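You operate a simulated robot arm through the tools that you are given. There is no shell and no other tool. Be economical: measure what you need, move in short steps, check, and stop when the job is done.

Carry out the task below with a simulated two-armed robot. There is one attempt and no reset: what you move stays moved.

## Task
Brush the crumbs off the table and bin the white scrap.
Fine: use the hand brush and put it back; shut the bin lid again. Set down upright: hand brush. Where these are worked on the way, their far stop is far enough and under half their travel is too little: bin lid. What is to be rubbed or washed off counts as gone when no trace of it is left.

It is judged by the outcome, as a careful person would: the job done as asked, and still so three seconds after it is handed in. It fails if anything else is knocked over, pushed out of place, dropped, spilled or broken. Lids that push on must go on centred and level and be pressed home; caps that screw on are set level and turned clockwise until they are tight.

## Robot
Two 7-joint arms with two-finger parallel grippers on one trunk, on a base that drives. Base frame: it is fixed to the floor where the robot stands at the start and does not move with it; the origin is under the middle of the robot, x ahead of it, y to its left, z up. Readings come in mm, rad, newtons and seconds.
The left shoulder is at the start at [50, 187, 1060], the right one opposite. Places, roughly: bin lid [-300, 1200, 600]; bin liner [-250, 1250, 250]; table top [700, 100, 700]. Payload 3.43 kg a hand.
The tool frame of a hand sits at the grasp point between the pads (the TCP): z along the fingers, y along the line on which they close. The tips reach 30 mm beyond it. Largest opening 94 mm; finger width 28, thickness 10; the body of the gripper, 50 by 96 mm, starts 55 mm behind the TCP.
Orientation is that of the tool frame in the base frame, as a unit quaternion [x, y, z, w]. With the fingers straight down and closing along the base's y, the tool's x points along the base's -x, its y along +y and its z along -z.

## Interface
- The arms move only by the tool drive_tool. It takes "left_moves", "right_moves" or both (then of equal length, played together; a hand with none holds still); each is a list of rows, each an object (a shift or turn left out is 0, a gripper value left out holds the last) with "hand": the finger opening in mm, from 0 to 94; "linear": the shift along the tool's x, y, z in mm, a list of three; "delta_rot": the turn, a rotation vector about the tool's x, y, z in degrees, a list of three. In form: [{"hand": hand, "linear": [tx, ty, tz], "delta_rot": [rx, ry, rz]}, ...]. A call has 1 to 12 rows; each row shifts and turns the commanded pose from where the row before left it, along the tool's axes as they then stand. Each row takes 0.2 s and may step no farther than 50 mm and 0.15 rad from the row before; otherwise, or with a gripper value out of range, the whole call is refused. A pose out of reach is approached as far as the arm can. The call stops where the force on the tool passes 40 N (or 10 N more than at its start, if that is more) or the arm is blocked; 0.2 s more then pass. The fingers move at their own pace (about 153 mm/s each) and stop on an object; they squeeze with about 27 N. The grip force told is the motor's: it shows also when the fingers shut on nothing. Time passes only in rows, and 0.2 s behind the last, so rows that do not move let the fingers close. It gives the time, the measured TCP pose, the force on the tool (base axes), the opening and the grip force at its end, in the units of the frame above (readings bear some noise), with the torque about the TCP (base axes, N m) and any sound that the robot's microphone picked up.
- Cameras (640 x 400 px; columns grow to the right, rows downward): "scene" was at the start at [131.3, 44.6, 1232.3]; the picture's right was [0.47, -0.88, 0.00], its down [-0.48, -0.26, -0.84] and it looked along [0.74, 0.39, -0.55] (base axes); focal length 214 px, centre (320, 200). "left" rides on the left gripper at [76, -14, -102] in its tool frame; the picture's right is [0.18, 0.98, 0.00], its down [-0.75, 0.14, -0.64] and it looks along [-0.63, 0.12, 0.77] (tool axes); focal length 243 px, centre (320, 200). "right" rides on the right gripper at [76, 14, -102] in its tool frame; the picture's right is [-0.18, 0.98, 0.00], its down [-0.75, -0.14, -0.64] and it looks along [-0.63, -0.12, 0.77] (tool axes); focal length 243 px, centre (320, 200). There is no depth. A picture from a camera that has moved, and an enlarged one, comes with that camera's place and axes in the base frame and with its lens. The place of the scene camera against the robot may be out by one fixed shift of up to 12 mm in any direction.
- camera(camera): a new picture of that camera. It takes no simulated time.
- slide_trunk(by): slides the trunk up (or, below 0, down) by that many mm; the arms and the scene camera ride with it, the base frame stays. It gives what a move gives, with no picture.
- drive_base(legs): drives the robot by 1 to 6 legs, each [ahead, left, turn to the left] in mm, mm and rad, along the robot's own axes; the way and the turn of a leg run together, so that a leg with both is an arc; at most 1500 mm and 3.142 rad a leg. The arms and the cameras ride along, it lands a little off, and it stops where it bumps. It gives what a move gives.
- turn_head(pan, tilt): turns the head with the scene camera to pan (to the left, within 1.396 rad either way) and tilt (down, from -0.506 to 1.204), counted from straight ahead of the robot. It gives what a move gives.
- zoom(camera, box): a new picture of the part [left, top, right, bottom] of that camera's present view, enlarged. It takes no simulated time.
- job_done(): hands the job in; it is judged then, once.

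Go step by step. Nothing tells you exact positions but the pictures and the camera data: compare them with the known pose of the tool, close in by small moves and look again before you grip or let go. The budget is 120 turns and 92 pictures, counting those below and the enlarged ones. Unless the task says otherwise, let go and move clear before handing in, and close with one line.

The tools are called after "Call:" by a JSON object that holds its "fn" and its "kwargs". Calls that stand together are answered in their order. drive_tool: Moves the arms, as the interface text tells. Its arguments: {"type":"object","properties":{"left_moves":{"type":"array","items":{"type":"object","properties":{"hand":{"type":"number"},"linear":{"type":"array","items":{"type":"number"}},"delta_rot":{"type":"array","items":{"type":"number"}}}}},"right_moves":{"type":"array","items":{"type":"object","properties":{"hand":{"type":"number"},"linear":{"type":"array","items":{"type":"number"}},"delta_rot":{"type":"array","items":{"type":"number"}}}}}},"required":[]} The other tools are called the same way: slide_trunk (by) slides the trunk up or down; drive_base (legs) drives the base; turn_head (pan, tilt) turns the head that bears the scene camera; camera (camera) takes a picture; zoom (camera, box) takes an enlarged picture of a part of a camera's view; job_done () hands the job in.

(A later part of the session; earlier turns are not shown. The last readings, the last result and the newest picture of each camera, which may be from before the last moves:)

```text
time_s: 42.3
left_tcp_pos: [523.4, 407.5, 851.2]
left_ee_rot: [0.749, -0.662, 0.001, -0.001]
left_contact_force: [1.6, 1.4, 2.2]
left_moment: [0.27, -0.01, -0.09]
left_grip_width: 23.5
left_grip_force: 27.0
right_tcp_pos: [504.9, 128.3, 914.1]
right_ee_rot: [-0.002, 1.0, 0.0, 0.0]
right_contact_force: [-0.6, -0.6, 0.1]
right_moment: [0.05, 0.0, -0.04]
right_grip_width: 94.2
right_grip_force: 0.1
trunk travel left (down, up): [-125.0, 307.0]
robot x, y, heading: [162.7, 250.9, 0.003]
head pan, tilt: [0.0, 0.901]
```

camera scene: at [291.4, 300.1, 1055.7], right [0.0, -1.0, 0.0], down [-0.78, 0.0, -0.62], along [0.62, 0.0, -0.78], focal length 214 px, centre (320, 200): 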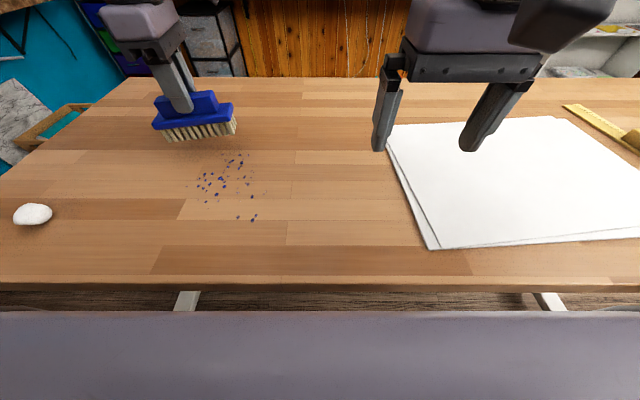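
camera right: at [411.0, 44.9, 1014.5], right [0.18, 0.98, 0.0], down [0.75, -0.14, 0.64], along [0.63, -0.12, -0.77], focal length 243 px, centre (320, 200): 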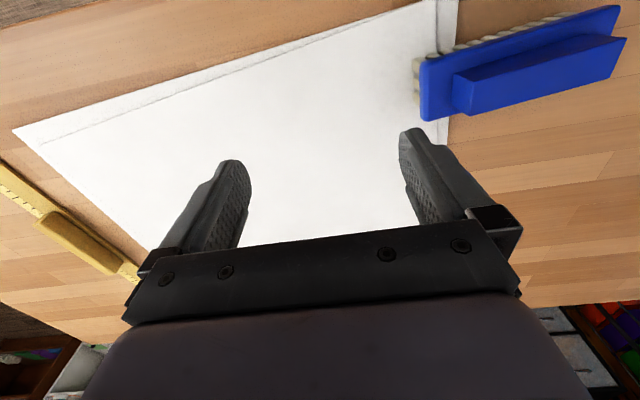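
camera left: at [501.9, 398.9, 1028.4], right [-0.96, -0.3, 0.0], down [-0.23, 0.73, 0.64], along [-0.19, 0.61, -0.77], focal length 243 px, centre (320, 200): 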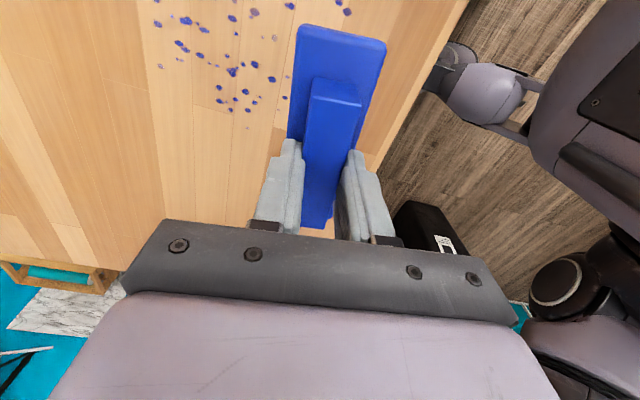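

Call:
{"fn": "drive_tool", "kwargs": {"left_moves": [{"linear": [-2, 15.9, 0.5]}, {"linear": [-2, 15.9, 0.5]}, {"linear": [-2, 15.9, 0]}, {"linear": [-2, 15.9, 0]}, {"linear": [-2, 15.9, 0]}, {"linear": [-2, 15.9, 0]}, {"linear": [0, 0, 0]}]}}

Call:
{"fn": "drive_tool", "kwargs": {"left_moves": [{"linear": [0, 0, -35]}, {"linear": [0, 0, -40]}, {"linear": [-40, 0, 0]}, {"linear": [0, 0, 0]}]}}

Call:
{"fn": "zoom", "kwargs": {"camera": "scene", "box": [80, 80, 340, 300]}}

Call:
{"fn": "camera", "kwargs": {"camera": "left"}}

```text
time_s: 43.9
left_tcp_pos: [426.6, 406.1, 851.4]
left_ee_rot: [0.75, -0.662, -0.001, 0.0]
left_contact_force: [0.5, -0.2, 0.9]
left_moment: [0.15, 0.08, 0.01]
left_grip_width: 23.3
left_grip_force: 26.8
right_tcp_pos: [504.9, 129.1, 914.5]
right_ee_rot: [-0.001, 1.0, 0.0, 0.0]
right_contact_force: [0.1, -0.2, 1.0]
right_moment: [0.04, 0.03, -0.01]
right_grip_width: 93.9
right_grip_force: 0.1
trunk travel left (down, up): [-125.0, 307.0]
robot x, y, heading: [165.4, 251.6, 0.005]
head pan, tilt: [0.0, 0.901]
```

```text
time_s: 44.9
left_tcp_pos: [422.1, 447.0, 927.0]
left_ee_rot: [0.75, -0.662, 0.0, 0.001]
left_contact_force: [-0.1, -0.2, -1.5]
left_moment: [0.02, 0.0, -0.01]
left_grip_width: 23.4
left_grip_force: 26.7
right_tcp_pos: [505.2, 128.0, 913.6]
right_ee_rot: [-0.002, 1.0, 0.0, 0.001]
right_contact_force: [-0.4, 0.1, -0.6]
right_moment: [-0.03, 0.04, -0.03]
right_grip_width: 93.9
right_grip_force: 0.0
trunk travel left (down, up): [-125.0, 307.0]
robot x, y, heading: [163.0, 248.3, 0.006]
head pan, tilt: [0.0, 0.901]
```

```text
1.82 times, centred on (210, 190) of scene
camera zoom: at [291.5, 251.0, 1055.7], right [0.0, -1.0, 0.0], down [-0.78, 0.0, -0.62], along [0.62, 0.0, -0.78], focal length 390 px, centre (520, 218)
```

zoom: 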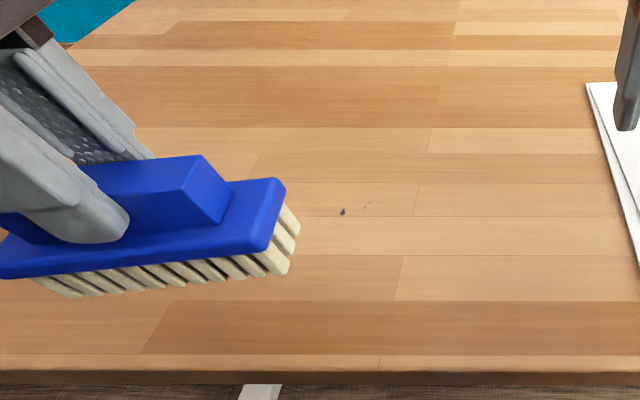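

```text
61 pictures are left
camera left: at [446.9, 373.6, 1029.3], right [-0.95, -0.3, 0.0], down [-0.23, 0.73, 0.64], along [-0.19, 0.61, -0.77], focal length 243 px, centre (320, 200)
```

left: 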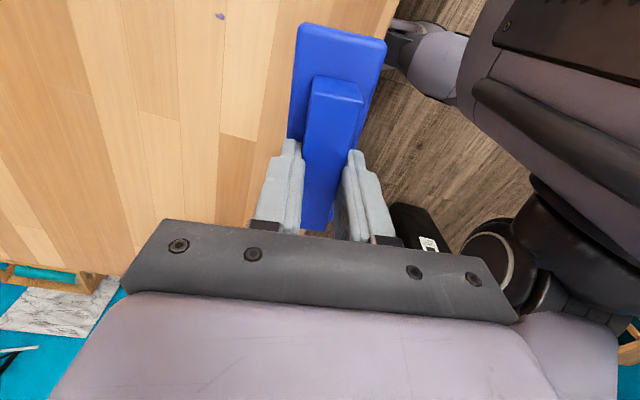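

Three faint specks remain near [525–537, 390–412]. The brush presses more at its left end, so I'll put that half over them and sweep.

Call:
{"fn": "drive_tool", "kwargs": {"left_moves": [{"linear": [21.4, -35.9, 12]}, {"linear": [21.4, -35.9, 12]}, {"linear": [21.4, -35.9, 12]}, {"linear": [21.4, -35.9, 12]}, {"linear": [0, 0, 22]}, {"linear": [0, 0, 5]}, {"linear": [0, 0, 1]}, {"linear": [0, 0, 0]}]}}

```text
time_s: 46.7
left_tcp_pos: [572.2, 392.1, 850.2]
left_ee_rot: [0.749, -0.663, 0.0, -0.001]
left_contact_force: [0.7, 0.5, 4.4]
left_moment: [0.37, 0.12, -0.03]
left_grip_width: 23.3
left_grip_force: 27.0
left hand out of reach, approached as far as the arm can: row 4
right_tcp_pos: [503.9, 130.4, 914.2]
right_ee_rot: [-0.001, 1.0, 0.0, 0.0]
right_contact_force: [-0.1, 1.3, 0.0]
right_moment: [0.03, 0.0, -0.01]
right_grip_width: 93.9
right_grip_force: 0.1
trunk travel left (down, up): [-125.0, 307.0]
robot x, y, heading: [162.6, 250.1, 0.004]
head pan, tilt: [0.0, 0.901]
```

Call:
{"fn": "drive_tool", "kwargs": {"left_moves": [{"linear": [4, 15.9, 0.5]}, {"linear": [2, 15.9, 0.5]}, {"linear": [-2, 15.9, 0]}, {"linear": [-2, 15.9, 0]}, {"linear": [-2, 15.9, 0]}, {"linear": [-2, 15.9, 0]}, {"linear": [-2, 15.9, 0]}, {"linear": [-2, 15.9, 0]}, {"linear": [0, 0, 0]}]}}

Call:
{"fn": "drive_tool", "kwargs": {"left_moves": [{"linear": [0, 0, -35]}, {"linear": [0, 0, -40]}, {"linear": [-40, 0, 0]}, {"linear": [-40, 0, 0]}, {"linear": [0, 0, 0]}]}}

Call:
{"fn": "zoom", "kwargs": {"camera": "scene", "box": [80, 80, 340, 300]}}

```text
time_s: 48.7
left_tcp_pos: [444.7, 381.5, 848.0]
left_ee_rot: [0.749, -0.662, 0.0, 0.0]
left_contact_force: [0.6, -0.6, 5.5]
left_moment: [-0.29, -0.09, 0.04]
left_grip_width: 23.3
left_grip_force: 27.1
right_tcp_pos: [504.9, 128.8, 914.0]
right_ee_rot: [-0.002, 1.0, 0.0, 0.0]
right_contact_force: [-0.1, 0.0, -0.3]
right_moment: [0.0, 0.01, 0.0]
right_grip_width: 93.8
right_grip_force: 0.1
trunk travel left (down, up): [-125.0, 307.0]
robot x, y, heading: [162.0, 248.9, 0.006]
head pan, tilt: [0.0, 0.901]
```

```text
time_s: 49.9
left_tcp_pos: [435.3, 459.8, 921.6]
left_ee_rot: [0.749, -0.663, -0.001, 0.0]
left_contact_force: [-0.6, -0.4, -2.5]
left_moment: [-0.01, -0.01, 0.02]
left_grip_width: 23.4
left_grip_force: 27.2
right_tcp_pos: [505.1, 128.5, 914.5]
right_ee_rot: [-0.002, 1.0, -0.001, 0.0]
right_contact_force: [0.7, -0.1, -0.5]
right_moment: [-0.01, 0.01, -0.02]
right_grip_width: 94.0
right_grip_force: 0.1
trunk travel left (down, up): [-125.0, 307.0]
robot x, y, heading: [163.5, 248.6, -0.001]
head pan, tilt: [0.0, 0.901]
```

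```text
1.82 times, centred on (210, 190) of scene
camera zoom: at [291.5, 250.9, 1055.7], right [0.0, -1.0, 0.0], down [-0.78, 0.0, -0.62], along [0.62, 0.0, -0.78], focal length 390 px, centre (520, 218)
```

zoom: 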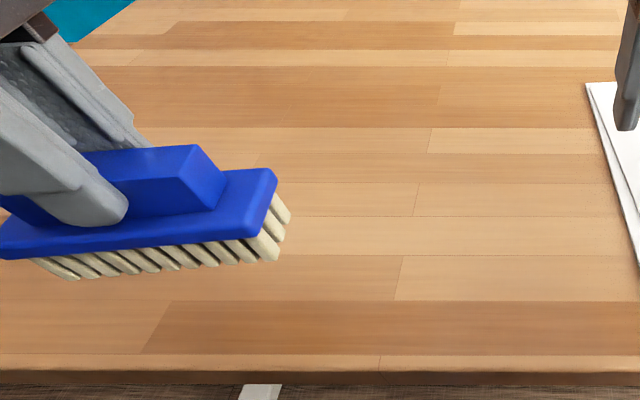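

The swept area looks clean. Now I'll drive back right and put the brush back at its place.

Call:
{"fn": "drive_base", "kwargs": {"legs": [[0, -250, 0]]}}

Call:
{"fn": "zoom", "kwargs": {"camera": "left", "box": [0, 0, 480, 260]}}

Call:
{"fn": "camera", "kwargs": {"camera": "scene"}}

```text
time_s: 52.7
left_tcp_pos: [436.4, 214.2, 922.4]
left_ee_rot: [0.749, -0.663, 0.0, 0.0]
left_contact_force: [0.3, 0.3, -1.4]
left_moment: [-0.02, 0.01, -0.02]
left_grip_width: 23.4
left_grip_force: 27.0
right_tcp_pos: [506.2, -116.4, 913.9]
right_ee_rot: [-0.001, 1.0, 0.0, 0.001]
right_contact_force: [0.9, 0.5, 1.2]
right_moment: [-0.02, 0.0, 0.0]
right_grip_width: 93.9
right_grip_force: 0.1
trunk travel left (down, up): [-125.0, 307.0]
robot x, y, heading: [163.8, 2.0, -0.0]
head pan, tilt: [0.0, 0.901]
```

```text
1.33 times, centred on (240, 130) of left
camera zoom: at [461.1, 140.0, 1025.1], right [-0.95, -0.3, 0.0], down [-0.23, 0.73, 0.64], along [-0.19, 0.61, -0.77], focal length 324 px, centre (427, 293)
```

zoom: 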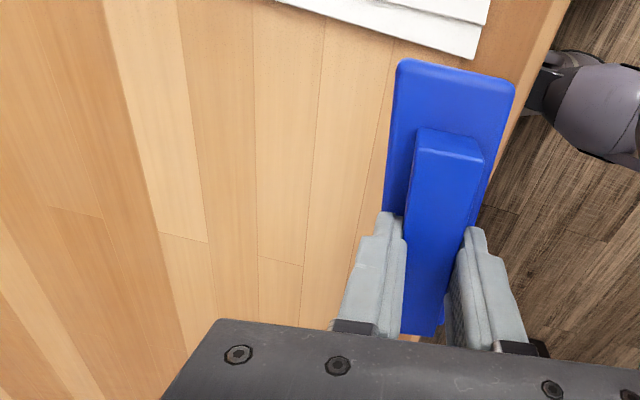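

```text
58 pictures are left
camera scene: at [292.1, 5.9, 1055.7], right [0.0, -1.0, 0.0], down [-0.78, 0.0, -0.62], along [0.62, 0.0, -0.78], focal length 214 px, centre (320, 200)
```

scene: 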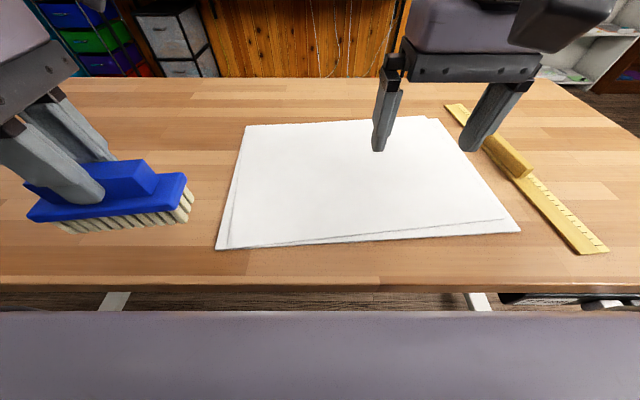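

I'll move over the brush's original spot and lower it.

Call:
{"fn": "drive_tool", "kwargs": {"left_moves": [{"linear": [20.8, -18.4, 0]}, {"linear": [20.8, -18.4, 0]}, {"linear": [0, 0, 30]}, {"linear": [0, 0, 28]}, {"linear": [0, 0, 0]}]}}

Call:
{"fn": "zoom", "kwargs": {"camera": "scene", "box": [60, 120, 300, 270]}}

```text
time_s: 53.9
left_tcp_pos: [479.3, 175.0, 863.5]
left_ee_rot: [0.749, -0.662, 0.0, 0.0]
left_contact_force: [0.1, 1.1, -2.1]
left_moment: [0.0, 0.02, 0.0]
left_grip_width: 23.5
left_grip_force: 27.2
right_tcp_pos: [505.0, -116.5, 914.8]
right_ee_rot: [-0.001, 1.0, 0.0, 0.0]
right_contact_force: [-0.6, 0.1, 0.5]
right_moment: [-0.01, 0.01, -0.02]
right_grip_width: 94.1
right_grip_force: 0.1
trunk travel left (down, up): [-125.0, 307.0]
robot x, y, heading: [164.3, 3.4, -0.002]
head pan, tilt: [0.0, 0.901]
```

```text
2.67 times, centred on (180, 195) of scene
camera zoom: at [292.2, 5.9, 1055.7], right [0.0, -1.0, 0.0], down [-0.78, 0.0, -0.62], along [0.62, 0.0, -0.78], focal length 572 px, centre (693, 213)
```

zoom: 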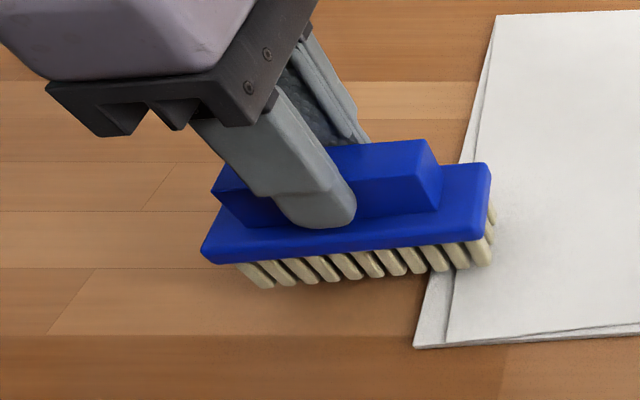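

Call:
{"fn": "drive_tool", "kwargs": {"left_moves": [{"linear": [-2, 1, 4]}, {"linear": [0, 0, 2]}, {"linear": [0, 0, 1]}, {"linear": [0, 0, 0]}]}}

```text
time_s: 54.9
left_tcp_pos: [478.5, 176.8, 856.7]
left_ee_rot: [0.749, -0.663, 0.0, 0.0]
left_contact_force: [-0.1, 0.5, -1.2]
left_moment: [0.0, -0.02, 0.03]
left_grip_width: 23.3
left_grip_force: 27.3
right_tcp_pos: [504.5, -117.0, 913.9]
right_ee_rot: [0.0, 1.0, 0.0, 0.0]
right_contact_force: [-0.4, -0.3, 0.1]
right_moment: [-0.03, 0.01, 0.0]
right_grip_width: 94.0
right_grip_force: 0.1
trunk travel left (down, up): [-125.0, 307.0]
robot x, y, heading: [162.4, 3.3, 0.005]
head pan, tilt: [0.0, 0.901]
```

Call:
{"fn": "drive_tool", "kwargs": {"left_moves": [{"linear": [0, 0, 1]}, {"linear": [0, 0, 1]}, {"linear": [0, 0, 1]}, {"linear": [0, 0, 0]}]}}

```text
time_s: 55.9
left_tcp_pos: [477.1, 178.1, 854.9]
left_ee_rot: [0.749, -0.663, 0.0, 0.001]
left_contact_force: [-0.2, 0.2, -2.2]
left_moment: [0.01, 0.03, 0.0]
left_grip_width: 23.3
left_grip_force: 27.6
right_tcp_pos: [505.3, -115.9, 914.2]
right_ee_rot: [-0.001, 1.0, -0.001, 0.0]
right_contact_force: [-0.2, -0.6, 0.2]
right_moment: [0.01, -0.01, -0.01]
right_grip_width: 94.2
right_grip_force: 0.1
trunk travel left (down, up): [-125.0, 307.0]
robot x, y, heading: [163.7, 5.4, 0.001]
head pan, tilt: [0.0, 0.901]
```

No contact yet, as the brush slid up slightly in the grip while pressing. I'll continue in 1 mm steps.

Call:
{"fn": "drive_tool", "kwargs": {"left_moves": [{"linear": [0, 0, 1]}, {"linear": [0, 0, 1]}, {"linear": [0, 0, 1]}, {"linear": [0, 0, 0]}]}}

Call:
{"fn": "drive_tool", "kwargs": {"left_moves": [{"linear": [0, 0, 1]}, {"linear": [0, 0, 0]}]}}

Call:
{"fn": "zoom", "kwargs": {"camera": "scene", "box": [60, 120, 300, 270]}}

```text
time_s: 56.9
left_tcp_pos: [477.0, 178.8, 852.4]
left_ee_rot: [0.749, -0.662, 0.001, -0.002]
left_contact_force: [-1.1, 5.6, 23.4]
left_moment: [-0.26, 0.1, -0.05]
left_grip_width: 23.9
left_grip_force: 27.4
right_tcp_pos: [504.3, -115.8, 913.9]
right_ee_rot: [-0.001, 1.0, 0.0, 0.001]
right_contact_force: [-0.7, -0.3, -0.4]
right_moment: [0.02, 0.02, -0.02]
right_grip_width: 94.1
right_grip_force: 0.0
trunk travel left (down, up): [-125.0, 307.0]
robot x, y, heading: [161.5, 2.3, 0.002]
head pan, tilt: [0.0, 0.901]
```

```text
time_s: 57.5
left_tcp_pos: [478.2, 177.6, 851.4]
left_ee_rot: [0.749, -0.663, 0.001, -0.001]
left_contact_force: [-0.3, 5.0, 22.1]
left_moment: [-0.25, 0.02, 0.01]
left_grip_width: 23.5
left_grip_force: 26.7
right_tcp_pos: [505.5, -116.7, 915.1]
right_ee_rot: [0.0, 1.0, 0.0, 0.001]
right_contact_force: [-0.2, 0.4, 0.2]
right_moment: [-0.01, -0.01, -0.06]
right_grip_width: 94.1
right_grip_force: 0.0
trunk travel left (down, up): [-125.0, 307.0]
robot x, y, heading: [165.0, 0.3, -0.002]
head pan, tilt: [0.0, 0.901]
```

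```text
2.67 times, centred on (180, 195) of scene
camera zoom: at [291.3, 5.8, 1056.0], right [0.0, -1.0, 0.0], down [-0.78, 0.0, -0.62], along [0.62, 0.0, -0.78], focal length 572 px, centre (693, 213)
```

zoom: 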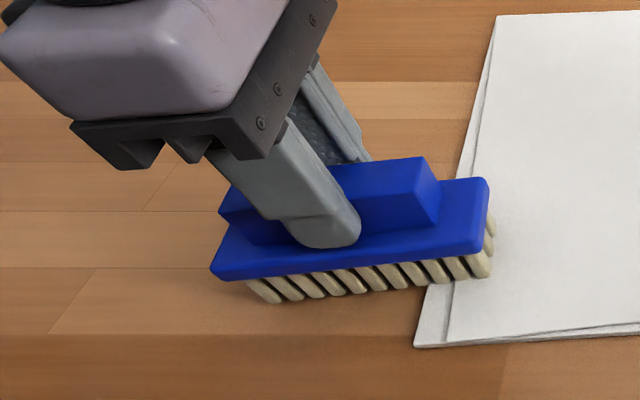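

It's in contact at its original spot. I'll ease off a little and open.

Call:
{"fn": "drive_tool", "kwargs": {"left_moves": [{"linear": [0, 0, -1.5]}, {"linear": [0, 0, 0]}, {"hand": 40}, {"linear": [0, 0, 0]}, {"linear": [0, 0, -25]}, {"linear": [0, 0, -40]}, {"hand": 94, "linear": [0, 0, 0]}]}}

Call:
{"fn": "zoom", "kwargs": {"camera": "scene", "box": [60, 120, 300, 270]}}

Call:
{"fn": "zoom", "kwargs": {"camera": "left", "box": [240, 0, 400, 200]}}

```text
time_s: 59.1
left_tcp_pos: [478.0, 177.6, 917.6]
left_ee_rot: [0.749, -0.662, 0.0, 0.0]
left_contact_force: [0.1, 0.9, 0.0]
left_moment: [-0.01, 0.01, 0.01]
left_grip_width: 94.2
left_grip_force: 0.1
right_tcp_pos: [504.7, -117.0, 914.1]
right_ee_rot: [-0.001, 1.0, -0.001, 0.0]
right_contact_force: [0.1, 0.0, -0.4]
right_moment: [0.02, -0.01, 0.01]
right_grip_width: 93.9
right_grip_force: 0.0
trunk travel left (down, up): [-125.0, 307.0]
robot x, y, heading: [163.5, 4.4, 0.003]
head pan, tilt: [0.0, 0.901]
```

```text
2.67 times, centred on (180, 195) of scene
camera zoom: at [292.0, 5.9, 1055.8], right [0.0, -1.0, 0.0], down [-0.78, 0.0, -0.62], along [0.62, 0.0, -0.78], focal length 572 px, centre (693, 213)
```

zoom: 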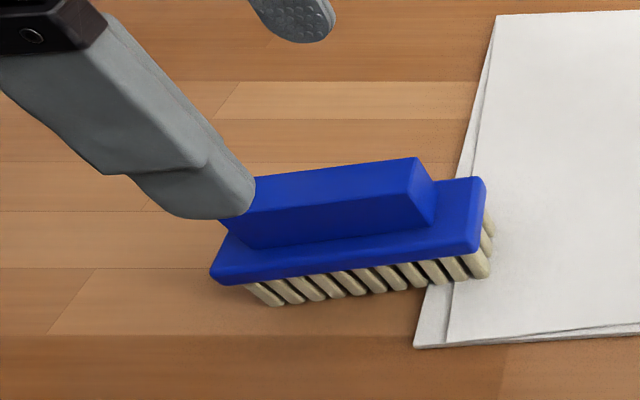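

```text
2.00 times, centred on (320, 100) of left
camera zoom: at [502.4, 103.9, 1020.1], right [-0.95, -0.3, 0.0], down [-0.23, 0.73, 0.64], along [-0.19, 0.61, -0.77], focal length 485 px, centre (320, 400)
```

zoom: 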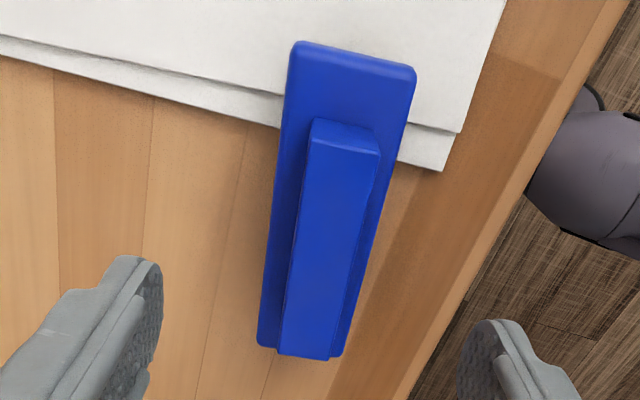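

The brush is back in place, upright. Next I'll drive left to the white scrap and check the cleaned area on the way.

Call:
{"fn": "drive_tool", "kwargs": {"left_moves": [{"linear": [0, 0, -40]}, {"linear": [0, 0, 0]}]}}

Call:
{"fn": "drive_base", "kwargs": {"legs": [[0, 540, 0]]}}

Call:
{"fn": "camera", "kwargs": {"camera": "scene"}}

Call:
{"fn": "camera", "kwargs": {"camera": "left"}}

```text
time_s: 59.7
left_tcp_pos: [476.8, 178.0, 956.2]
left_ee_rot: [0.749, -0.663, 0.0, 0.0]
left_contact_force: [0.4, -0.6, -0.7]
left_moment: [0.01, -0.01, 0.0]
left_grip_width: 93.9
left_grip_force: 0.1
right_tcp_pos: [505.6, -116.8, 914.8]
right_ee_rot: [0.0, 1.0, 0.0, 0.0]
right_contact_force: [-0.7, 0.1, -0.1]
right_moment: [-0.01, 0.01, 0.01]
right_grip_width: 94.1
right_grip_force: 0.0
trunk travel left (down, up): [-125.0, 307.0]
robot x, y, heading: [163.8, 2.4, -0.0]
head pan, tilt: [0.0, 0.901]
```

```text
time_s: 64.6
left_tcp_pos: [478.2, 696.9, 956.0]
left_ee_rot: [0.746, -0.666, 0.0, 0.0]
left_contact_force: [0.3, 0.7, -0.4]
left_moment: [0.02, -0.02, -0.02]
left_grip_width: 94.0
left_grip_force: 0.2
right_tcp_pos: [504.0, 402.9, 914.4]
right_ee_rot: [0.002, 1.0, 0.0, 0.0]
right_contact_force: [-0.1, -0.6, -0.6]
right_moment: [0.0, 0.0, -0.01]
right_grip_width: 93.8
right_grip_force: 0.0
trunk travel left (down, up): [-125.0, 307.0]
robot x, y, heading: [165.2, 527.1, -0.008]
head pan, tilt: [0.0, 0.901]
stopped in leg 1: the robot was blocked; the commanded pose is now the measured one
```

```text
53 pictures are left
camera scene: at [291.6, 526.4, 1055.8], right [-0.01, -1.0, 0.0], down [-0.78, 0.0, -0.62], along [0.62, 0.0, -0.78], focal length 214 px, centre (320, 200)
```

scene: 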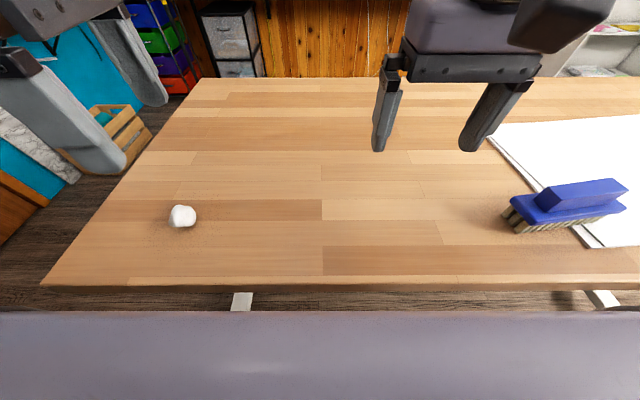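

```text
52 pictures are left
camera left: at [502.0, 623.1, 1058.3], right [-0.96, -0.29, 0.0], down [-0.23, 0.73, 0.64], along [-0.19, 0.61, -0.77], focal length 243 px, centre (320, 200)
```

left: 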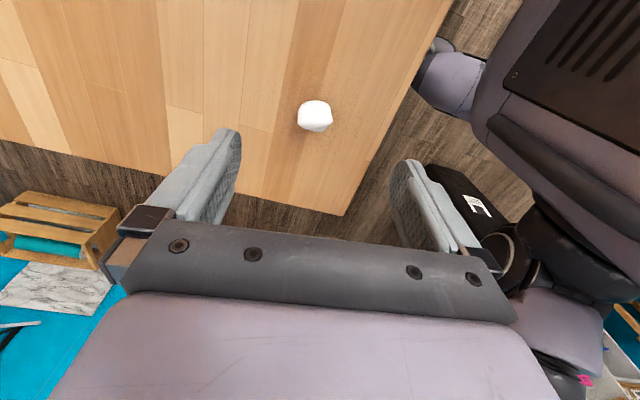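

The base stopped against something, probably the table's foot, but the scrap is in reach near [477, 722, 785]. The crumb area is clean. I'll move over the scrap and descend part-way.

Call:
{"fn": "drive_tool", "kwargs": {"left_moves": [{"linear": [-25, 1, 0]}, {"linear": [0, 0, 45]}, {"linear": [0, 0, 40]}, {"linear": [0, 0, 0]}]}}

Call:
{"fn": "zoom", "kwargs": {"camera": "left", "box": [160, 0, 480, 200]}}

Call:
{"fn": "zoom", "kwargs": {"camera": "scene", "box": [80, 120, 320, 270]}}

```text
time_s: 65.6
left_tcp_pos: [474.6, 720.6, 871.6]
left_ee_rot: [0.746, -0.665, -0.001, 0.0]
left_contact_force: [-0.4, 0.1, -0.2]
left_moment: [0.01, 0.0, 0.02]
left_grip_width: 93.9
left_grip_force: 0.0
right_tcp_pos: [505.2, 402.8, 914.2]
right_ee_rot: [0.003, 1.0, 0.0, 0.0]
right_contact_force: [0.1, 0.2, 0.9]
right_moment: [0.01, 0.01, 0.0]
right_grip_width: 93.9
right_grip_force: 0.1
trunk travel left (down, up): [-125.0, 307.0]
robot x, y, heading: [164.3, 519.9, -0.005]
head pan, tilt: [0.0, 0.901]
```

```text
2.00 times, centred on (320, 100) of left
camera zoom: at [497.9, 647.0, 973.8], right [-0.96, -0.29, 0.0], down [-0.23, 0.73, 0.64], along [-0.19, 0.61, -0.77], focal length 485 px, centre (320, 400)
```

zoom: 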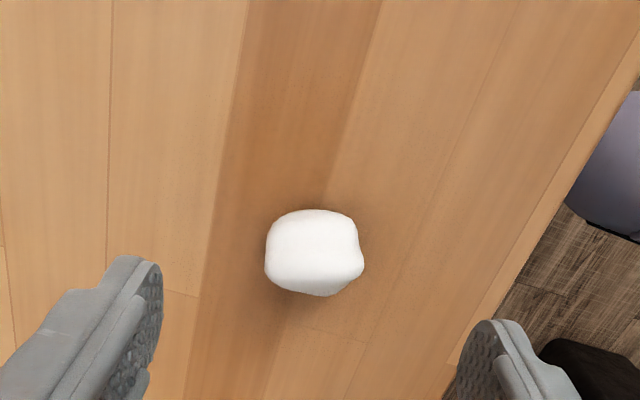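

```text
2.67 times, centred on (200, 195) of scene
camera zoom: at [291.8, 526.7, 1055.8], right [-0.01, -1.0, 0.0], down [-0.78, 0.0, -0.62], along [0.62, 0.0, -0.78], focal length 572 px, centre (640, 213)
```

zoom: 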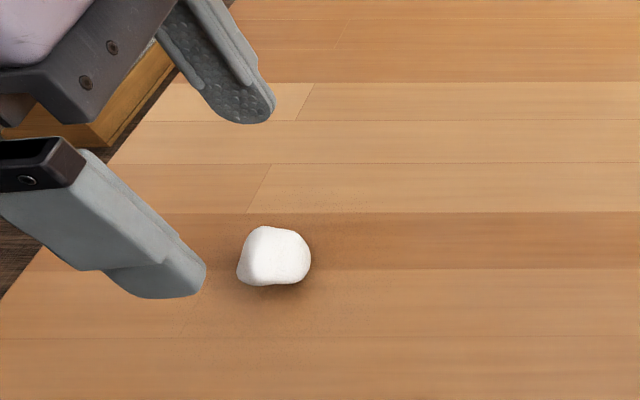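

The scrap is centred at about [477, 723]. I'll go down to TCP z 805 and close.

Call:
{"fn": "drive_tool", "kwargs": {"left_moves": [{"linear": [-2, -2, 35]}, {"linear": [0, 0, 32]}, {"linear": [0, 0, 0]}, {"hand": 15}, {"linear": [0, 0, 0]}, {"linear": [0, 0, 0]}]}}

Call:
{"fn": "zoom", "kwargs": {"camera": "scene", "box": [80, 120, 320, 270]}}

```text
time_s: 67.0
left_tcp_pos: [476.3, 723.0, 803.8]
left_ee_rot: [0.747, -0.665, 0.001, 0.0]
left_contact_force: [0.2, 1.4, 0.3]
left_moment: [0.02, 0.02, -0.02]
left_grip_width: 31.9
left_grip_force: 27.0
right_tcp_pos: [503.5, 404.4, 914.0]
right_ee_rot: [0.003, 1.0, 0.0, 0.0]
right_contact_force: [0.5, 0.5, 0.1]
right_moment: [-0.02, 0.01, 0.0]
right_grip_width: 94.1
right_grip_force: 0.0
trunk travel left (down, up): [-125.0, 307.0]
robot x, y, heading: [163.6, 524.6, -0.007]
head pan, tilt: [0.0, 0.901]
```

```text
2.67 times, centred on (200, 195) of scene
camera zoom: at [291.7, 526.8, 1055.8], right [-0.01, -1.0, 0.0], down [-0.78, 0.0, -0.62], along [0.62, 0.0, -0.78], focal length 572 px, centre (640, 213)
```

zoom: 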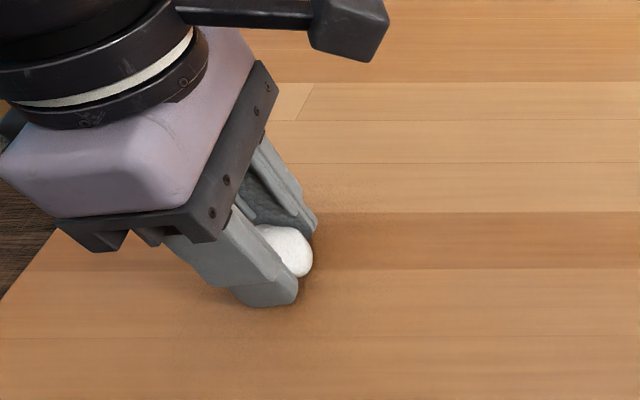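

The scrap is held (32 mm). I'll lift it, back away from the table and turn left to see the bin.

Call:
{"fn": "drive_tool", "kwargs": {"left_moves": [{"linear": [0, 0, -40]}, {"linear": [0, 0, -45]}, {"linear": [0, 0, -45]}, {"linear": [0, 0, 0]}]}}

Call:
{"fn": "drive_base", "kwargs": {"legs": [[-260, 0, 0]]}}

Call:
{"fn": "turn_head", "kwargs": {"pan": 1.39, "tilt": 0.6}}

Call:
{"fn": "camera", "kwargs": {"camera": "scene"}}

```text
time_s: 68.0
left_tcp_pos: [475.5, 725.7, 934.9]
left_ee_rot: [0.746, -0.666, 0.0, 0.001]
left_contact_force: [-0.5, -0.1, 0.9]
left_moment: [-0.01, 0.01, 0.0]
left_grip_width: 31.8
left_grip_force: 26.3
right_tcp_pos: [504.1, 403.6, 914.3]
right_ee_rot: [0.003, 1.0, 0.0, 0.0]
right_contact_force: [0.4, -0.8, 0.5]
right_moment: [0.01, 0.0, 0.0]
right_grip_width: 94.2
right_grip_force: 0.0
trunk travel left (down, up): [-125.0, 307.0]
robot x, y, heading: [164.4, 528.4, -0.003]
head pan, tilt: [0.0, 0.901]
```

```text
time_s: 69.9
left_tcp_pos: [215.1, 728.9, 933.9]
left_ee_rot: [0.747, -0.665, -0.001, -0.001]
left_contact_force: [0.9, 0.7, 0.3]
left_moment: [-0.04, 0.02, 0.0]
left_grip_width: 32.0
left_grip_force: 26.9
right_tcp_pos: [241.8, 404.1, 914.8]
right_ee_rot: [0.002, 1.0, -0.001, -0.001]
right_contact_force: [-0.1, 0.8, 0.1]
right_moment: [0.0, -0.05, -0.01]
right_grip_width: 93.8
right_grip_force: 0.0
trunk travel left (down, up): [-125.0, 307.0]
robot x, y, heading: [-94.7, 526.4, -0.008]
head pan, tilt: [0.0, 0.901]
```

```text
time_s: 71.4
left_tcp_pos: [215.5, 727.9, 934.3]
left_ee_rot: [0.747, -0.665, 0.0, 0.001]
left_contact_force: [-0.6, 0.1, 0.6]
left_moment: [0.0, 0.0, 0.02]
left_grip_width: 31.8
left_grip_force: 26.9
right_tcp_pos: [242.7, 405.0, 913.6]
right_ee_rot: [0.001, 1.0, 0.001, 0.0]
right_contact_force: [1.0, -0.1, 0.1]
right_moment: [0.01, -0.01, 0.0]
right_grip_width: 94.2
right_grip_force: 0.0
trunk travel left (down, up): [-125.0, 307.0]
robot x, y, heading: [-99.1, 524.5, -0.012]
head pan, tilt: [1.389, 0.6]
```

```text
48 pictures are left
camera scene: at [-28.7, 615.6, 1080.5], right [0.98, -0.19, 0.0], down [-0.1, -0.56, -0.82], along [0.15, 0.81, -0.57], focal length 214 px, centre (320, 200)
```

scene: 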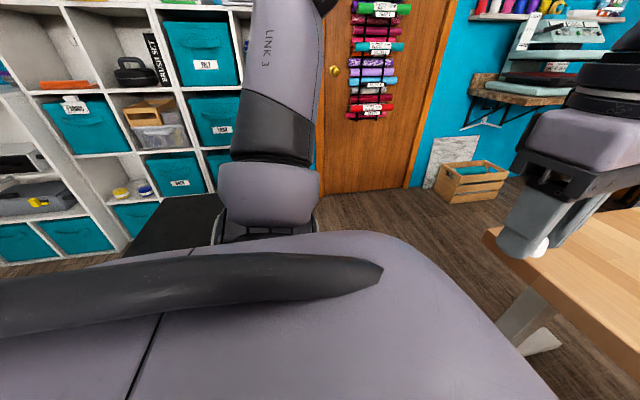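

The bin's black lid is left-behind of me. I'll turn the base to face +y to see it properly.

Call:
{"fn": "drive_base", "kwargs": {"legs": [[0, 0, 1.58]]}}

Call:
{"fn": "turn_head", "kwargs": {"pan": 0.3, "tilt": 0.75}}

Call:
{"fn": "camera", "kwargs": {"camera": "scene"}}

```text
time_s: 75.7
left_tcp_pos: [-304.7, 836.3, 934.6]
left_ee_rot: [0.998, 0.067, 0.0, 0.0]
left_contact_force: [-0.2, 0.0, 0.2]
left_moment: [0.0, 0.02, -0.02]
left_grip_width: 32.0
left_grip_force: 26.9
right_tcp_pos: [16.9, 869.6, 914.7]
right_ee_rot: [0.712, -0.702, 0.0, 0.0]
right_contact_force: [0.3, 0.2, 0.3]
right_moment: [0.01, -0.02, 0.0]
right_grip_width: 94.0
right_grip_force: 0.1
trunk travel left (down, up): [-125.0, 307.0]
robot x, y, heading: [-96.7, 524.7, 1.58]
head pan, tilt: [1.389, 0.6]
```

```text
time_s: 77.0
left_tcp_pos: [-306.2, 835.5, 934.8]
left_ee_rot: [0.998, 0.066, 0.0, 0.0]
left_contact_force: [0.2, -0.1, -0.2]
left_moment: [-0.02, 0.01, -0.03]
left_grip_width: 31.8
left_grip_force: 27.1
right_tcp_pos: [17.1, 869.0, 913.7]
right_ee_rot: [0.711, -0.703, 0.0, 0.0]
right_contact_force: [1.0, -0.4, 0.3]
right_moment: [0.03, -0.04, 0.0]
right_grip_width: 93.9
right_grip_force: 0.1
trunk travel left (down, up): [-125.0, 307.0]
robot x, y, heading: [-97.9, 525.0, 1.579]
head pan, tilt: [0.3, 0.75]
```

```text
47 pictures are left
camera scene: at [-129.8, 666.3, 1067.7], right [0.95, 0.31, 0.0], down [0.21, -0.65, -0.73], along [-0.23, 0.7, -0.68], focal length 214 px, centre (320, 200)
```

scene: 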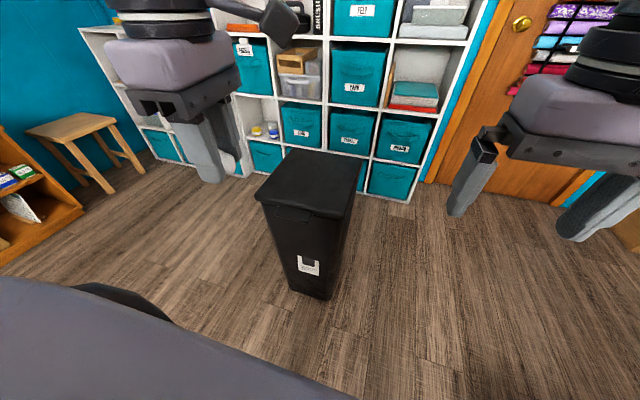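

Call:
{"fn": "zoom", "kwargs": {"camera": "scene", "box": [220, 130, 400, 310]}}

Call:
{"fn": "camera", "kwargs": {"camera": "left"}}

```text
2.22 times, centred on (310, 220) of scene
camera zoom: at [-129.8, 666.3, 1067.7], right [0.95, 0.31, 0.0], down [0.21, -0.65, -0.73], along [-0.23, 0.7, -0.68], focal length 477 px, centre (342, 156)
```

zoom: 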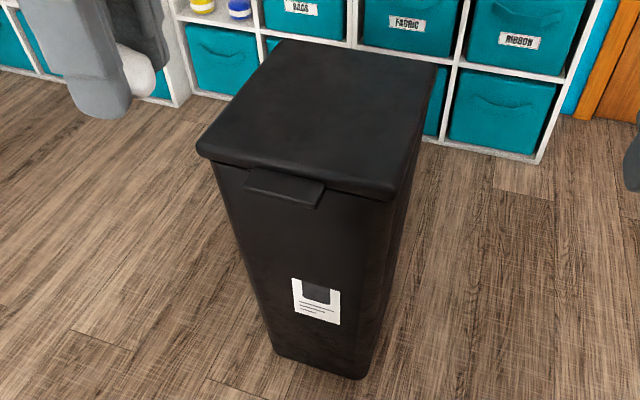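

```text
45 pictures are left
camera left: at [-230.0, 860.5, 1036.8], right [0.31, -0.95, 0.0], down [-0.73, -0.24, 0.64], along [-0.61, -0.2, -0.77], focal length 243 px, centre (320, 200)
```

left: 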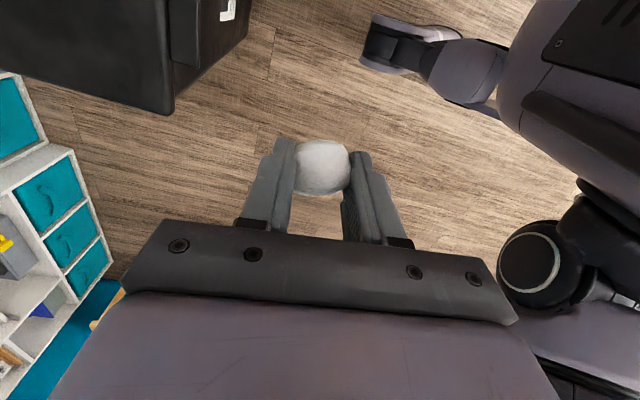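

It's a tall black bin with a hinged lid, a pull tab on the front facing me and the hinge at the back. I'll strafe left to stand square in front of it and measure again.

Call:
{"fn": "drive_base", "kwargs": {"legs": [[0, 225, -0.008]]}}

Call:
{"fn": "turn_head", "kwargs": {"pan": 0, "tilt": 0.75}}

Call:
{"fn": "camera", "kwargs": {"camera": "scene"}}

Call:
{"fn": "camera", "kwargs": {"camera": "right"}}

```text
time_s: 79.6
left_tcp_pos: [-526.7, 835.6, 934.6]
left_ee_rot: [0.998, 0.06, 0.0, 0.001]
left_contact_force: [0.1, -1.0, -0.5]
left_moment: [0.0, 0.01, 0.03]
left_grip_width: 31.8
left_grip_force: 26.7
right_tcp_pos: [-204.5, 865.2, 914.7]
right_ee_rot: [0.708, -0.706, 0.0, 0.001]
right_contact_force: [0.0, -0.5, -0.3]
right_moment: [0.0, 0.0, -0.01]
right_grip_width: 94.1
right_grip_force: 0.0
trunk travel left (down, up): [-125.0, 307.0]
robot x, y, heading: [-321.9, 527.4, 1.576]
head pan, tilt: [0.3, 0.75]
```

```text
time_s: 80.4
left_tcp_pos: [-526.0, 836.1, 933.8]
left_ee_rot: [0.998, 0.061, 0.0, 0.0]
left_contact_force: [-0.4, -0.2, -0.1]
left_moment: [0.0, -0.03, 0.02]
left_grip_width: 31.9
left_grip_force: 26.9
right_tcp_pos: [-206.2, 866.6, 915.1]
right_ee_rot: [0.707, -0.707, 0.001, 0.0]
right_contact_force: [0.0, 0.0, 0.9]
right_moment: [-0.01, -0.03, -0.01]
right_grip_width: 93.7
right_grip_force: 0.1
trunk travel left (down, up): [-125.0, 307.0]
robot x, y, heading: [-324.7, 527.3, 1.571]
head pan, tilt: [0.0, 0.75]
```

```text
44 pictures are left
camera scene: at [-329.6, 668.7, 1067.7], right [1.0, 0.0, 0.0], down [0.0, -0.68, -0.73], along [0.0, 0.73, -0.68], focal length 214 px, centre (320, 200)
```

scene: 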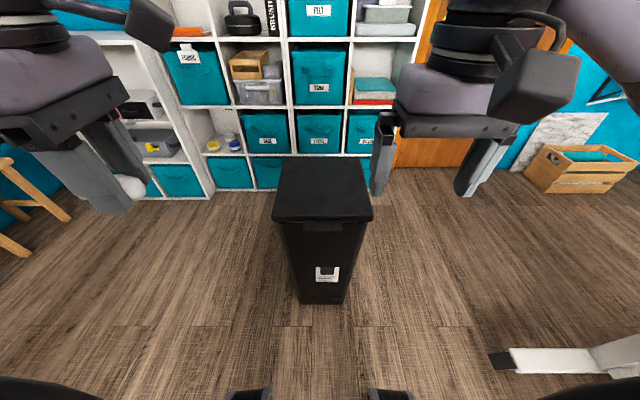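

```text
43 pictures are left
camera right: at [-219.1, 790.2, 1016.7], right [-0.98, 0.18, 0.0], down [0.14, 0.75, 0.64], along [0.12, 0.63, -0.77], focal length 243 px, centre (320, 200)
```

right: 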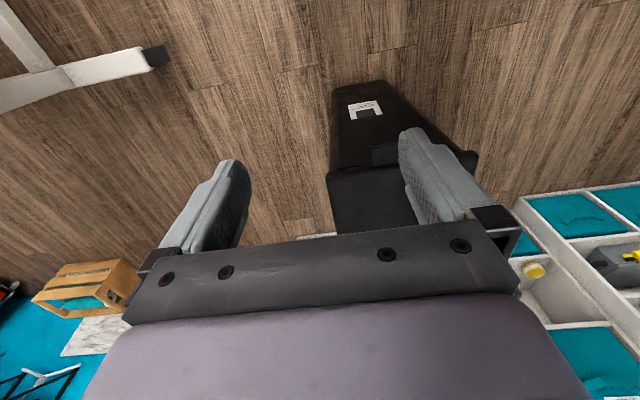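

I'll triangulate the lid corner using two positions of the right wrist camera.

Call:
{"fn": "zoom", "kwargs": {"camera": "right", "box": [240, 70, 480, 240]}}

Call:
{"fn": "drive_tool", "kwargs": {"right_moves": [{"linear": [0, 40, 0]}, {"linear": [0, 40, 0]}, {"linear": [0, 40, 0]}, {"linear": [0, 0, 0]}]}}

Call:
{"fn": "zoom", "kwargs": {"camera": "right", "box": [200, 70, 440, 240]}}

Call:
{"fn": "zoom", "kwargs": {"camera": "scene", "box": [240, 130, 400, 250]}}

```text
2.35 times, centred on (360, 155) of right
camera zoom: at [-219.1, 790.2, 1016.7], right [-0.98, 0.18, 0.0], down [0.14, 0.75, 0.64], along [0.12, 0.63, -0.77], focal length 571 px, centre (226, 306)
```

zoom: 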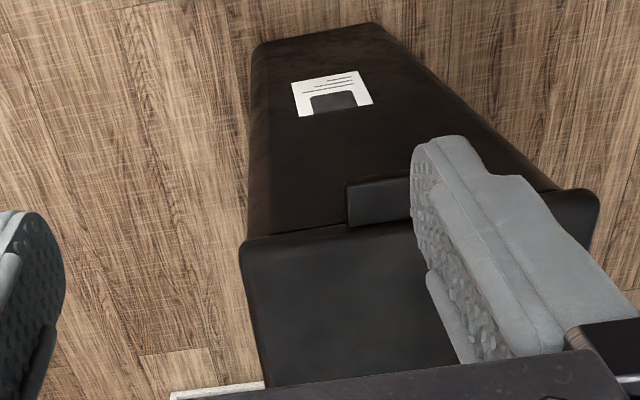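

```text
time_s: 81.4
left_tcp_pos: [-528.8, 836.8, 934.5]
left_ee_rot: [0.998, 0.061, 0.0, 0.0]
left_contact_force: [-0.1, 0.0, 0.1]
left_moment: [-0.01, -0.01, 0.01]
left_grip_width: 32.0
left_grip_force: 27.1
right_tcp_pos: [-325.2, 866.8, 914.3]
right_ee_rot: [0.707, -0.707, 0.0, 0.001]
right_contact_force: [-0.1, -1.0, 0.5]
right_moment: [0.0, 0.01, 0.01]
right_grip_width: 93.8
right_grip_force: 0.1
trunk travel left (down, up): [-125.0, 307.0]
robot x, y, heading: [-327.2, 524.1, 1.573]
head pan, tilt: [0.0, 0.75]
```

```text
2.35 times, centred on (320, 155) of right
camera zoom: at [-340.6, 789.5, 1017.6], right [-0.98, 0.18, 0.0], down [0.14, 0.75, 0.64], along [0.12, 0.63, -0.77], focal length 571 px, centre (320, 306)
```

zoom: 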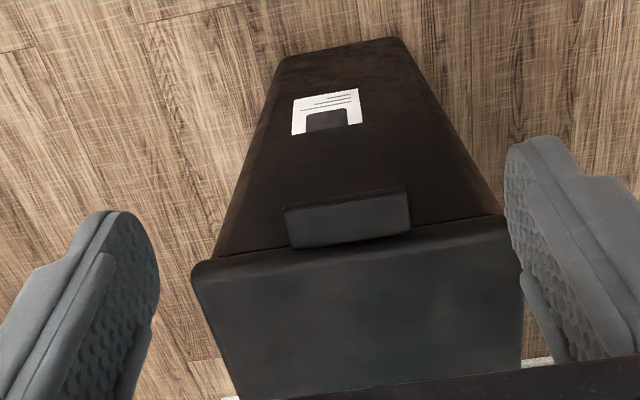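

```text
3.33 times, centred on (320, 190) of scene
camera zoom: at [-329.6, 668.7, 1067.7], right [1.0, 0.0, 0.0], down [0.0, -0.68, -0.73], along [0.0, 0.73, -0.68], focal length 715 px, centre (320, 233)
```

zoom: 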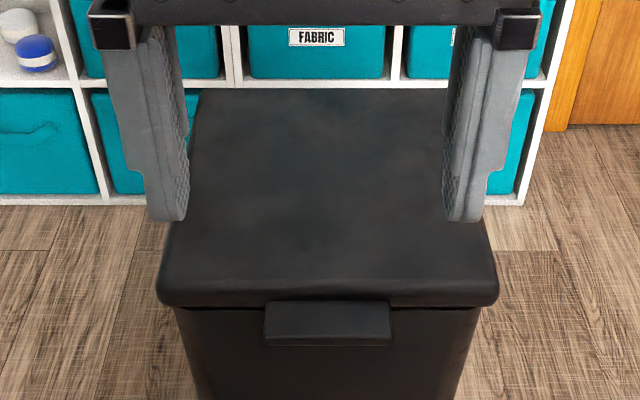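

The triangulation gives a tab at x −367…−268, y 1008…1042, z about 625, a lid top near z 645 and a hinge near y 1340. I'll turn the closed right hand to point forward (away from the scrap hand) so it can lift the tab from below.

Call:
{"fn": "drive_tool", "kwargs": {"right_moves": [{"hand": 0, "linear": [-43, -15, 0]}, {"linear": [-43, -15, 0]}, {"linear": [-43, 0, 0]}, {"linear": [0, 0, 0]}]}}

Call:
{"fn": "drive_tool", "kwargs": {"right_moves": [{"delta_rot": [0, -8.2, 0]}, {"delta_rot": [0, -8.2, 0]}, {"delta_rot": [0, -8.2, 0]}, {"delta_rot": [0, -8.2, 0]}, {"delta_rot": [0, -8.2, 0]}, {"delta_rot": [0, -8.2, 0]}, {"delta_rot": [0, -8.2, 0]}, {"delta_rot": [0, -8.2, 0]}, {"delta_rot": [0, -8.2, 0]}, {"delta_rot": [0, -8.2, 0]}, {"delta_rot": [0, -8, 0]}]}}

Call:
{"fn": "camera", "kwargs": {"camera": "scene"}}

```text
time_s: 82.4
left_tcp_pos: [-527.6, 837.1, 935.2]
left_ee_rot: [0.998, 0.061, 0.0, 0.0]
left_contact_force: [0.5, 0.3, -0.3]
left_moment: [-0.01, 0.01, -0.01]
left_grip_width: 32.0
left_grip_force: 26.7
right_tcp_pos: [-297.6, 993.5, 915.7]
right_ee_rot: [0.708, -0.706, -0.001, 0.0]
right_contact_force: [0.4, 0.6, 0.2]
right_moment: [-0.02, 0.01, 0.03]
right_grip_width: 0.0
right_grip_force: 27.2
trunk travel left (down, up): [-125.0, 307.0]
robot x, y, heading: [-321.7, 528.2, 1.575]
head pan, tilt: [0.0, 0.75]
```

```text
time_s: 84.8
left_tcp_pos: [-526.7, 836.2, 935.0]
left_ee_rot: [0.998, 0.061, 0.0, 0.001]
left_contact_force: [-0.4, 0.2, -0.4]
left_moment: [0.0, -0.01, 0.0]
left_grip_width: 32.1
left_grip_force: 27.1
right_tcp_pos: [-294.6, 994.9, 914.2]
right_ee_rot: [-0.5, 0.498, 0.503, 0.499]
right_contact_force: [-0.4, 0.5, -1.1]
right_moment: [-0.02, -0.01, 0.0]
right_grip_width: 0.0
right_grip_force: 27.2
trunk travel left (down, up): [-125.0, 307.0]
robot x, y, heading: [-319.6, 524.8, 1.568]
head pan, tilt: [0.0, 0.75]
```

```text
39 pictures are left
camera scene: at [-329.5, 668.7, 1067.7], right [1.0, 0.0, 0.0], down [0.0, -0.68, -0.73], along [0.0, 0.73, -0.68], focal length 214 px, centre (320, 200)
```

scene: 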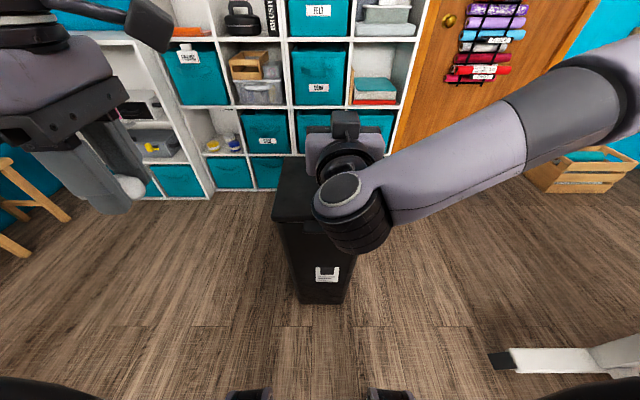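

The hand points forward now. I'll lower the trunk, back the hand off a little, then bring it down in front of the tab.

Call:
{"fn": "slide_trunk", "kwargs": {"by": -110}}

Call:
{"fn": "drive_tool", "kwargs": {"right_moves": [{"linear": [0, 0, -45]}, {"linear": [40, 0, 0]}, {"linear": [40, 0, 0]}, {"linear": [40, 0, 0]}, {"linear": [40, 0, 0]}, {"linear": [40, 0, 0]}, {"linear": [16, 0, 0]}, {"linear": [0, 0, 0]}]}}

Call:
{"fn": "camera", "kwargs": {"camera": "right"}}

Call:
{"fn": "camera", "kwargs": {"camera": "scene"}}

```text
time_s: 86.2
left_tcp_pos: [-527.0, 836.2, 823.6]
left_ee_rot: [0.998, 0.062, 0.0, 0.0]
left_contact_force: [0.0, 0.0, 0.4]
left_moment: [-0.03, -0.01, 0.01]
left_grip_width: 31.7
left_grip_force: 27.3
right_tcp_pos: [-294.2, 995.8, 805.0]
right_ee_rot: [-0.501, 0.499, 0.501, 0.499]
right_contact_force: [-0.1, -0.5, -0.4]
right_moment: [-0.01, 0.02, -0.01]
right_grip_width: 0.0
right_grip_force: 26.9
trunk travel left (down, up): [-15.0, 417.0]
robot x, y, heading: [-319.2, 527.0, 1.572]
head pan, tilt: [0.0, 0.75]
```

```text
time_s: 88.0
left_tcp_pos: [-527.6, 836.6, 825.3]
left_ee_rot: [0.998, 0.061, 0.0, 0.0]
left_contact_force: [-0.5, 0.2, -0.3]
left_moment: [0.01, -0.01, 0.01]
left_grip_width: 31.9
left_grip_force: 27.0
right_tcp_pos: [-292.8, 949.2, 585.7]
right_ee_rot: [-0.5, 0.5, 0.5, 0.5]
right_contact_force: [-0.9, 0.5, -0.8]
right_moment: [-0.01, 0.01, 0.03]
right_grip_width: 0.0
right_grip_force: 26.7
trunk travel left (down, up): [-15.0, 417.0]
robot x, y, heading: [-321.5, 522.7, 1.567]
head pan, tilt: [0.0, 0.75]
```

```text
38 pictures are left
camera right: at [-308.4, 846.4, 509.6], right [-0.98, 0.0, 0.18], down [0.14, -0.64, 0.75], along [0.12, 0.77, 0.63], focal length 243 px, centre (320, 200)
```

right: 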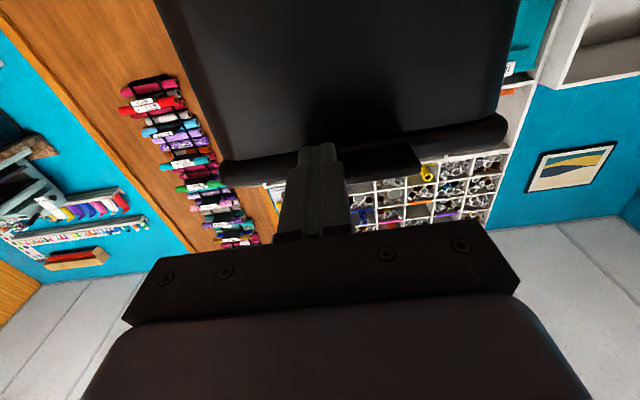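

```text
37 pictures are left
camera scene: at [-329.5, 668.7, 957.7], right [1.0, 0.0, 0.0], down [0.0, -0.68, -0.73], along [0.0, 0.73, -0.68], focal length 214 px, centre (320, 200)
```

scene: 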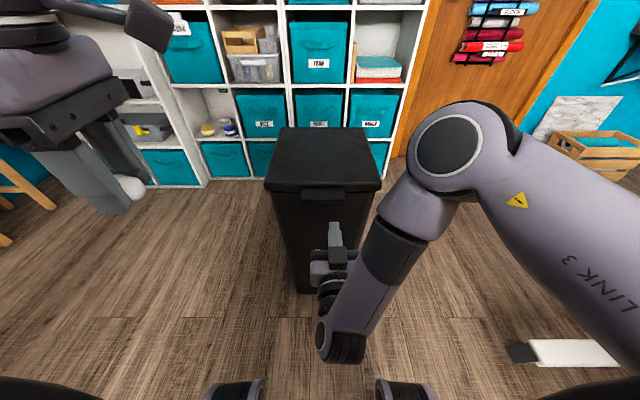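

The fingertips are just below and in front of the tab. I'll slide forward 52 mm beneath it and raise until contact.

Call:
{"fn": "drive_tool", "kwargs": {"right_moves": [{"linear": [0, 0, 26]}, {"linear": [0, 0, 26]}, {"linear": [-10, 0, 0]}, {"linear": [-5, 0, 0]}, {"linear": [0, 0, 0]}]}}

Call:
{"fn": "zoom", "kwargs": {"camera": "scene", "box": [230, 110, 430, 270]}}

Call:
{"fn": "camera", "kwargs": {"camera": "right"}}

```text
time_s: 89.2
left_tcp_pos: [-526.6, 836.1, 824.2]
left_ee_rot: [0.998, 0.061, 0.001, 0.0]
left_contact_force: [-0.3, -0.6, 0.4]
left_moment: [0.0, 0.01, 0.01]
left_grip_width: 32.0
left_grip_force: 27.0
right_tcp_pos: [-293.6, 1002.0, 602.5]
right_ee_rot: [-0.501, 0.499, 0.501, 0.499]
right_contact_force: [0.0, 0.6, -0.4]
right_moment: [-0.05, 0.0, 0.01]
right_grip_width: 0.0
right_grip_force: 27.2
trunk travel left (down, up): [-15.0, 417.0]
robot x, y, heading: [-322.2, 521.1, 1.571]
head pan, tilt: [0.0, 0.75]
```

```text
2.50 times, centred on (330, 190) of scene
camera zoom: at [-329.5, 668.7, 957.7], right [1.0, 0.0, 0.0], down [0.0, -0.68, -0.73], along [0.0, 0.73, -0.68], focal length 536 px, centre (295, 225)
```

zoom: 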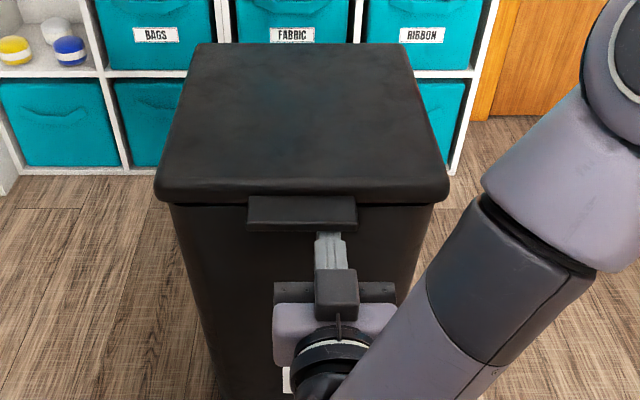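

```text
35 pictures are left
camera right: at [-308.3, 899.3, 526.5], right [-0.98, 0.0, 0.18], down [0.14, -0.64, 0.75], along [0.12, 0.77, 0.63], focal length 243 px, centre (320, 200)
```

right: 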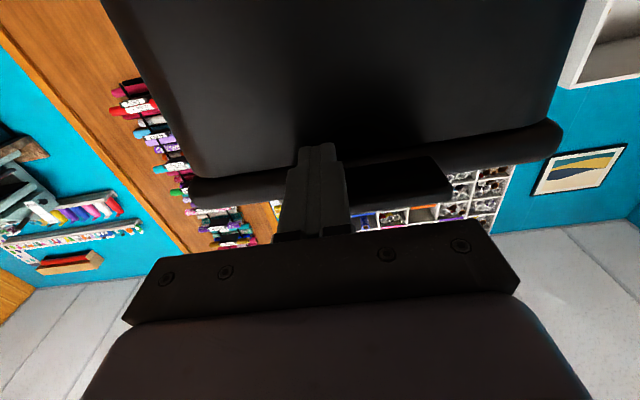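

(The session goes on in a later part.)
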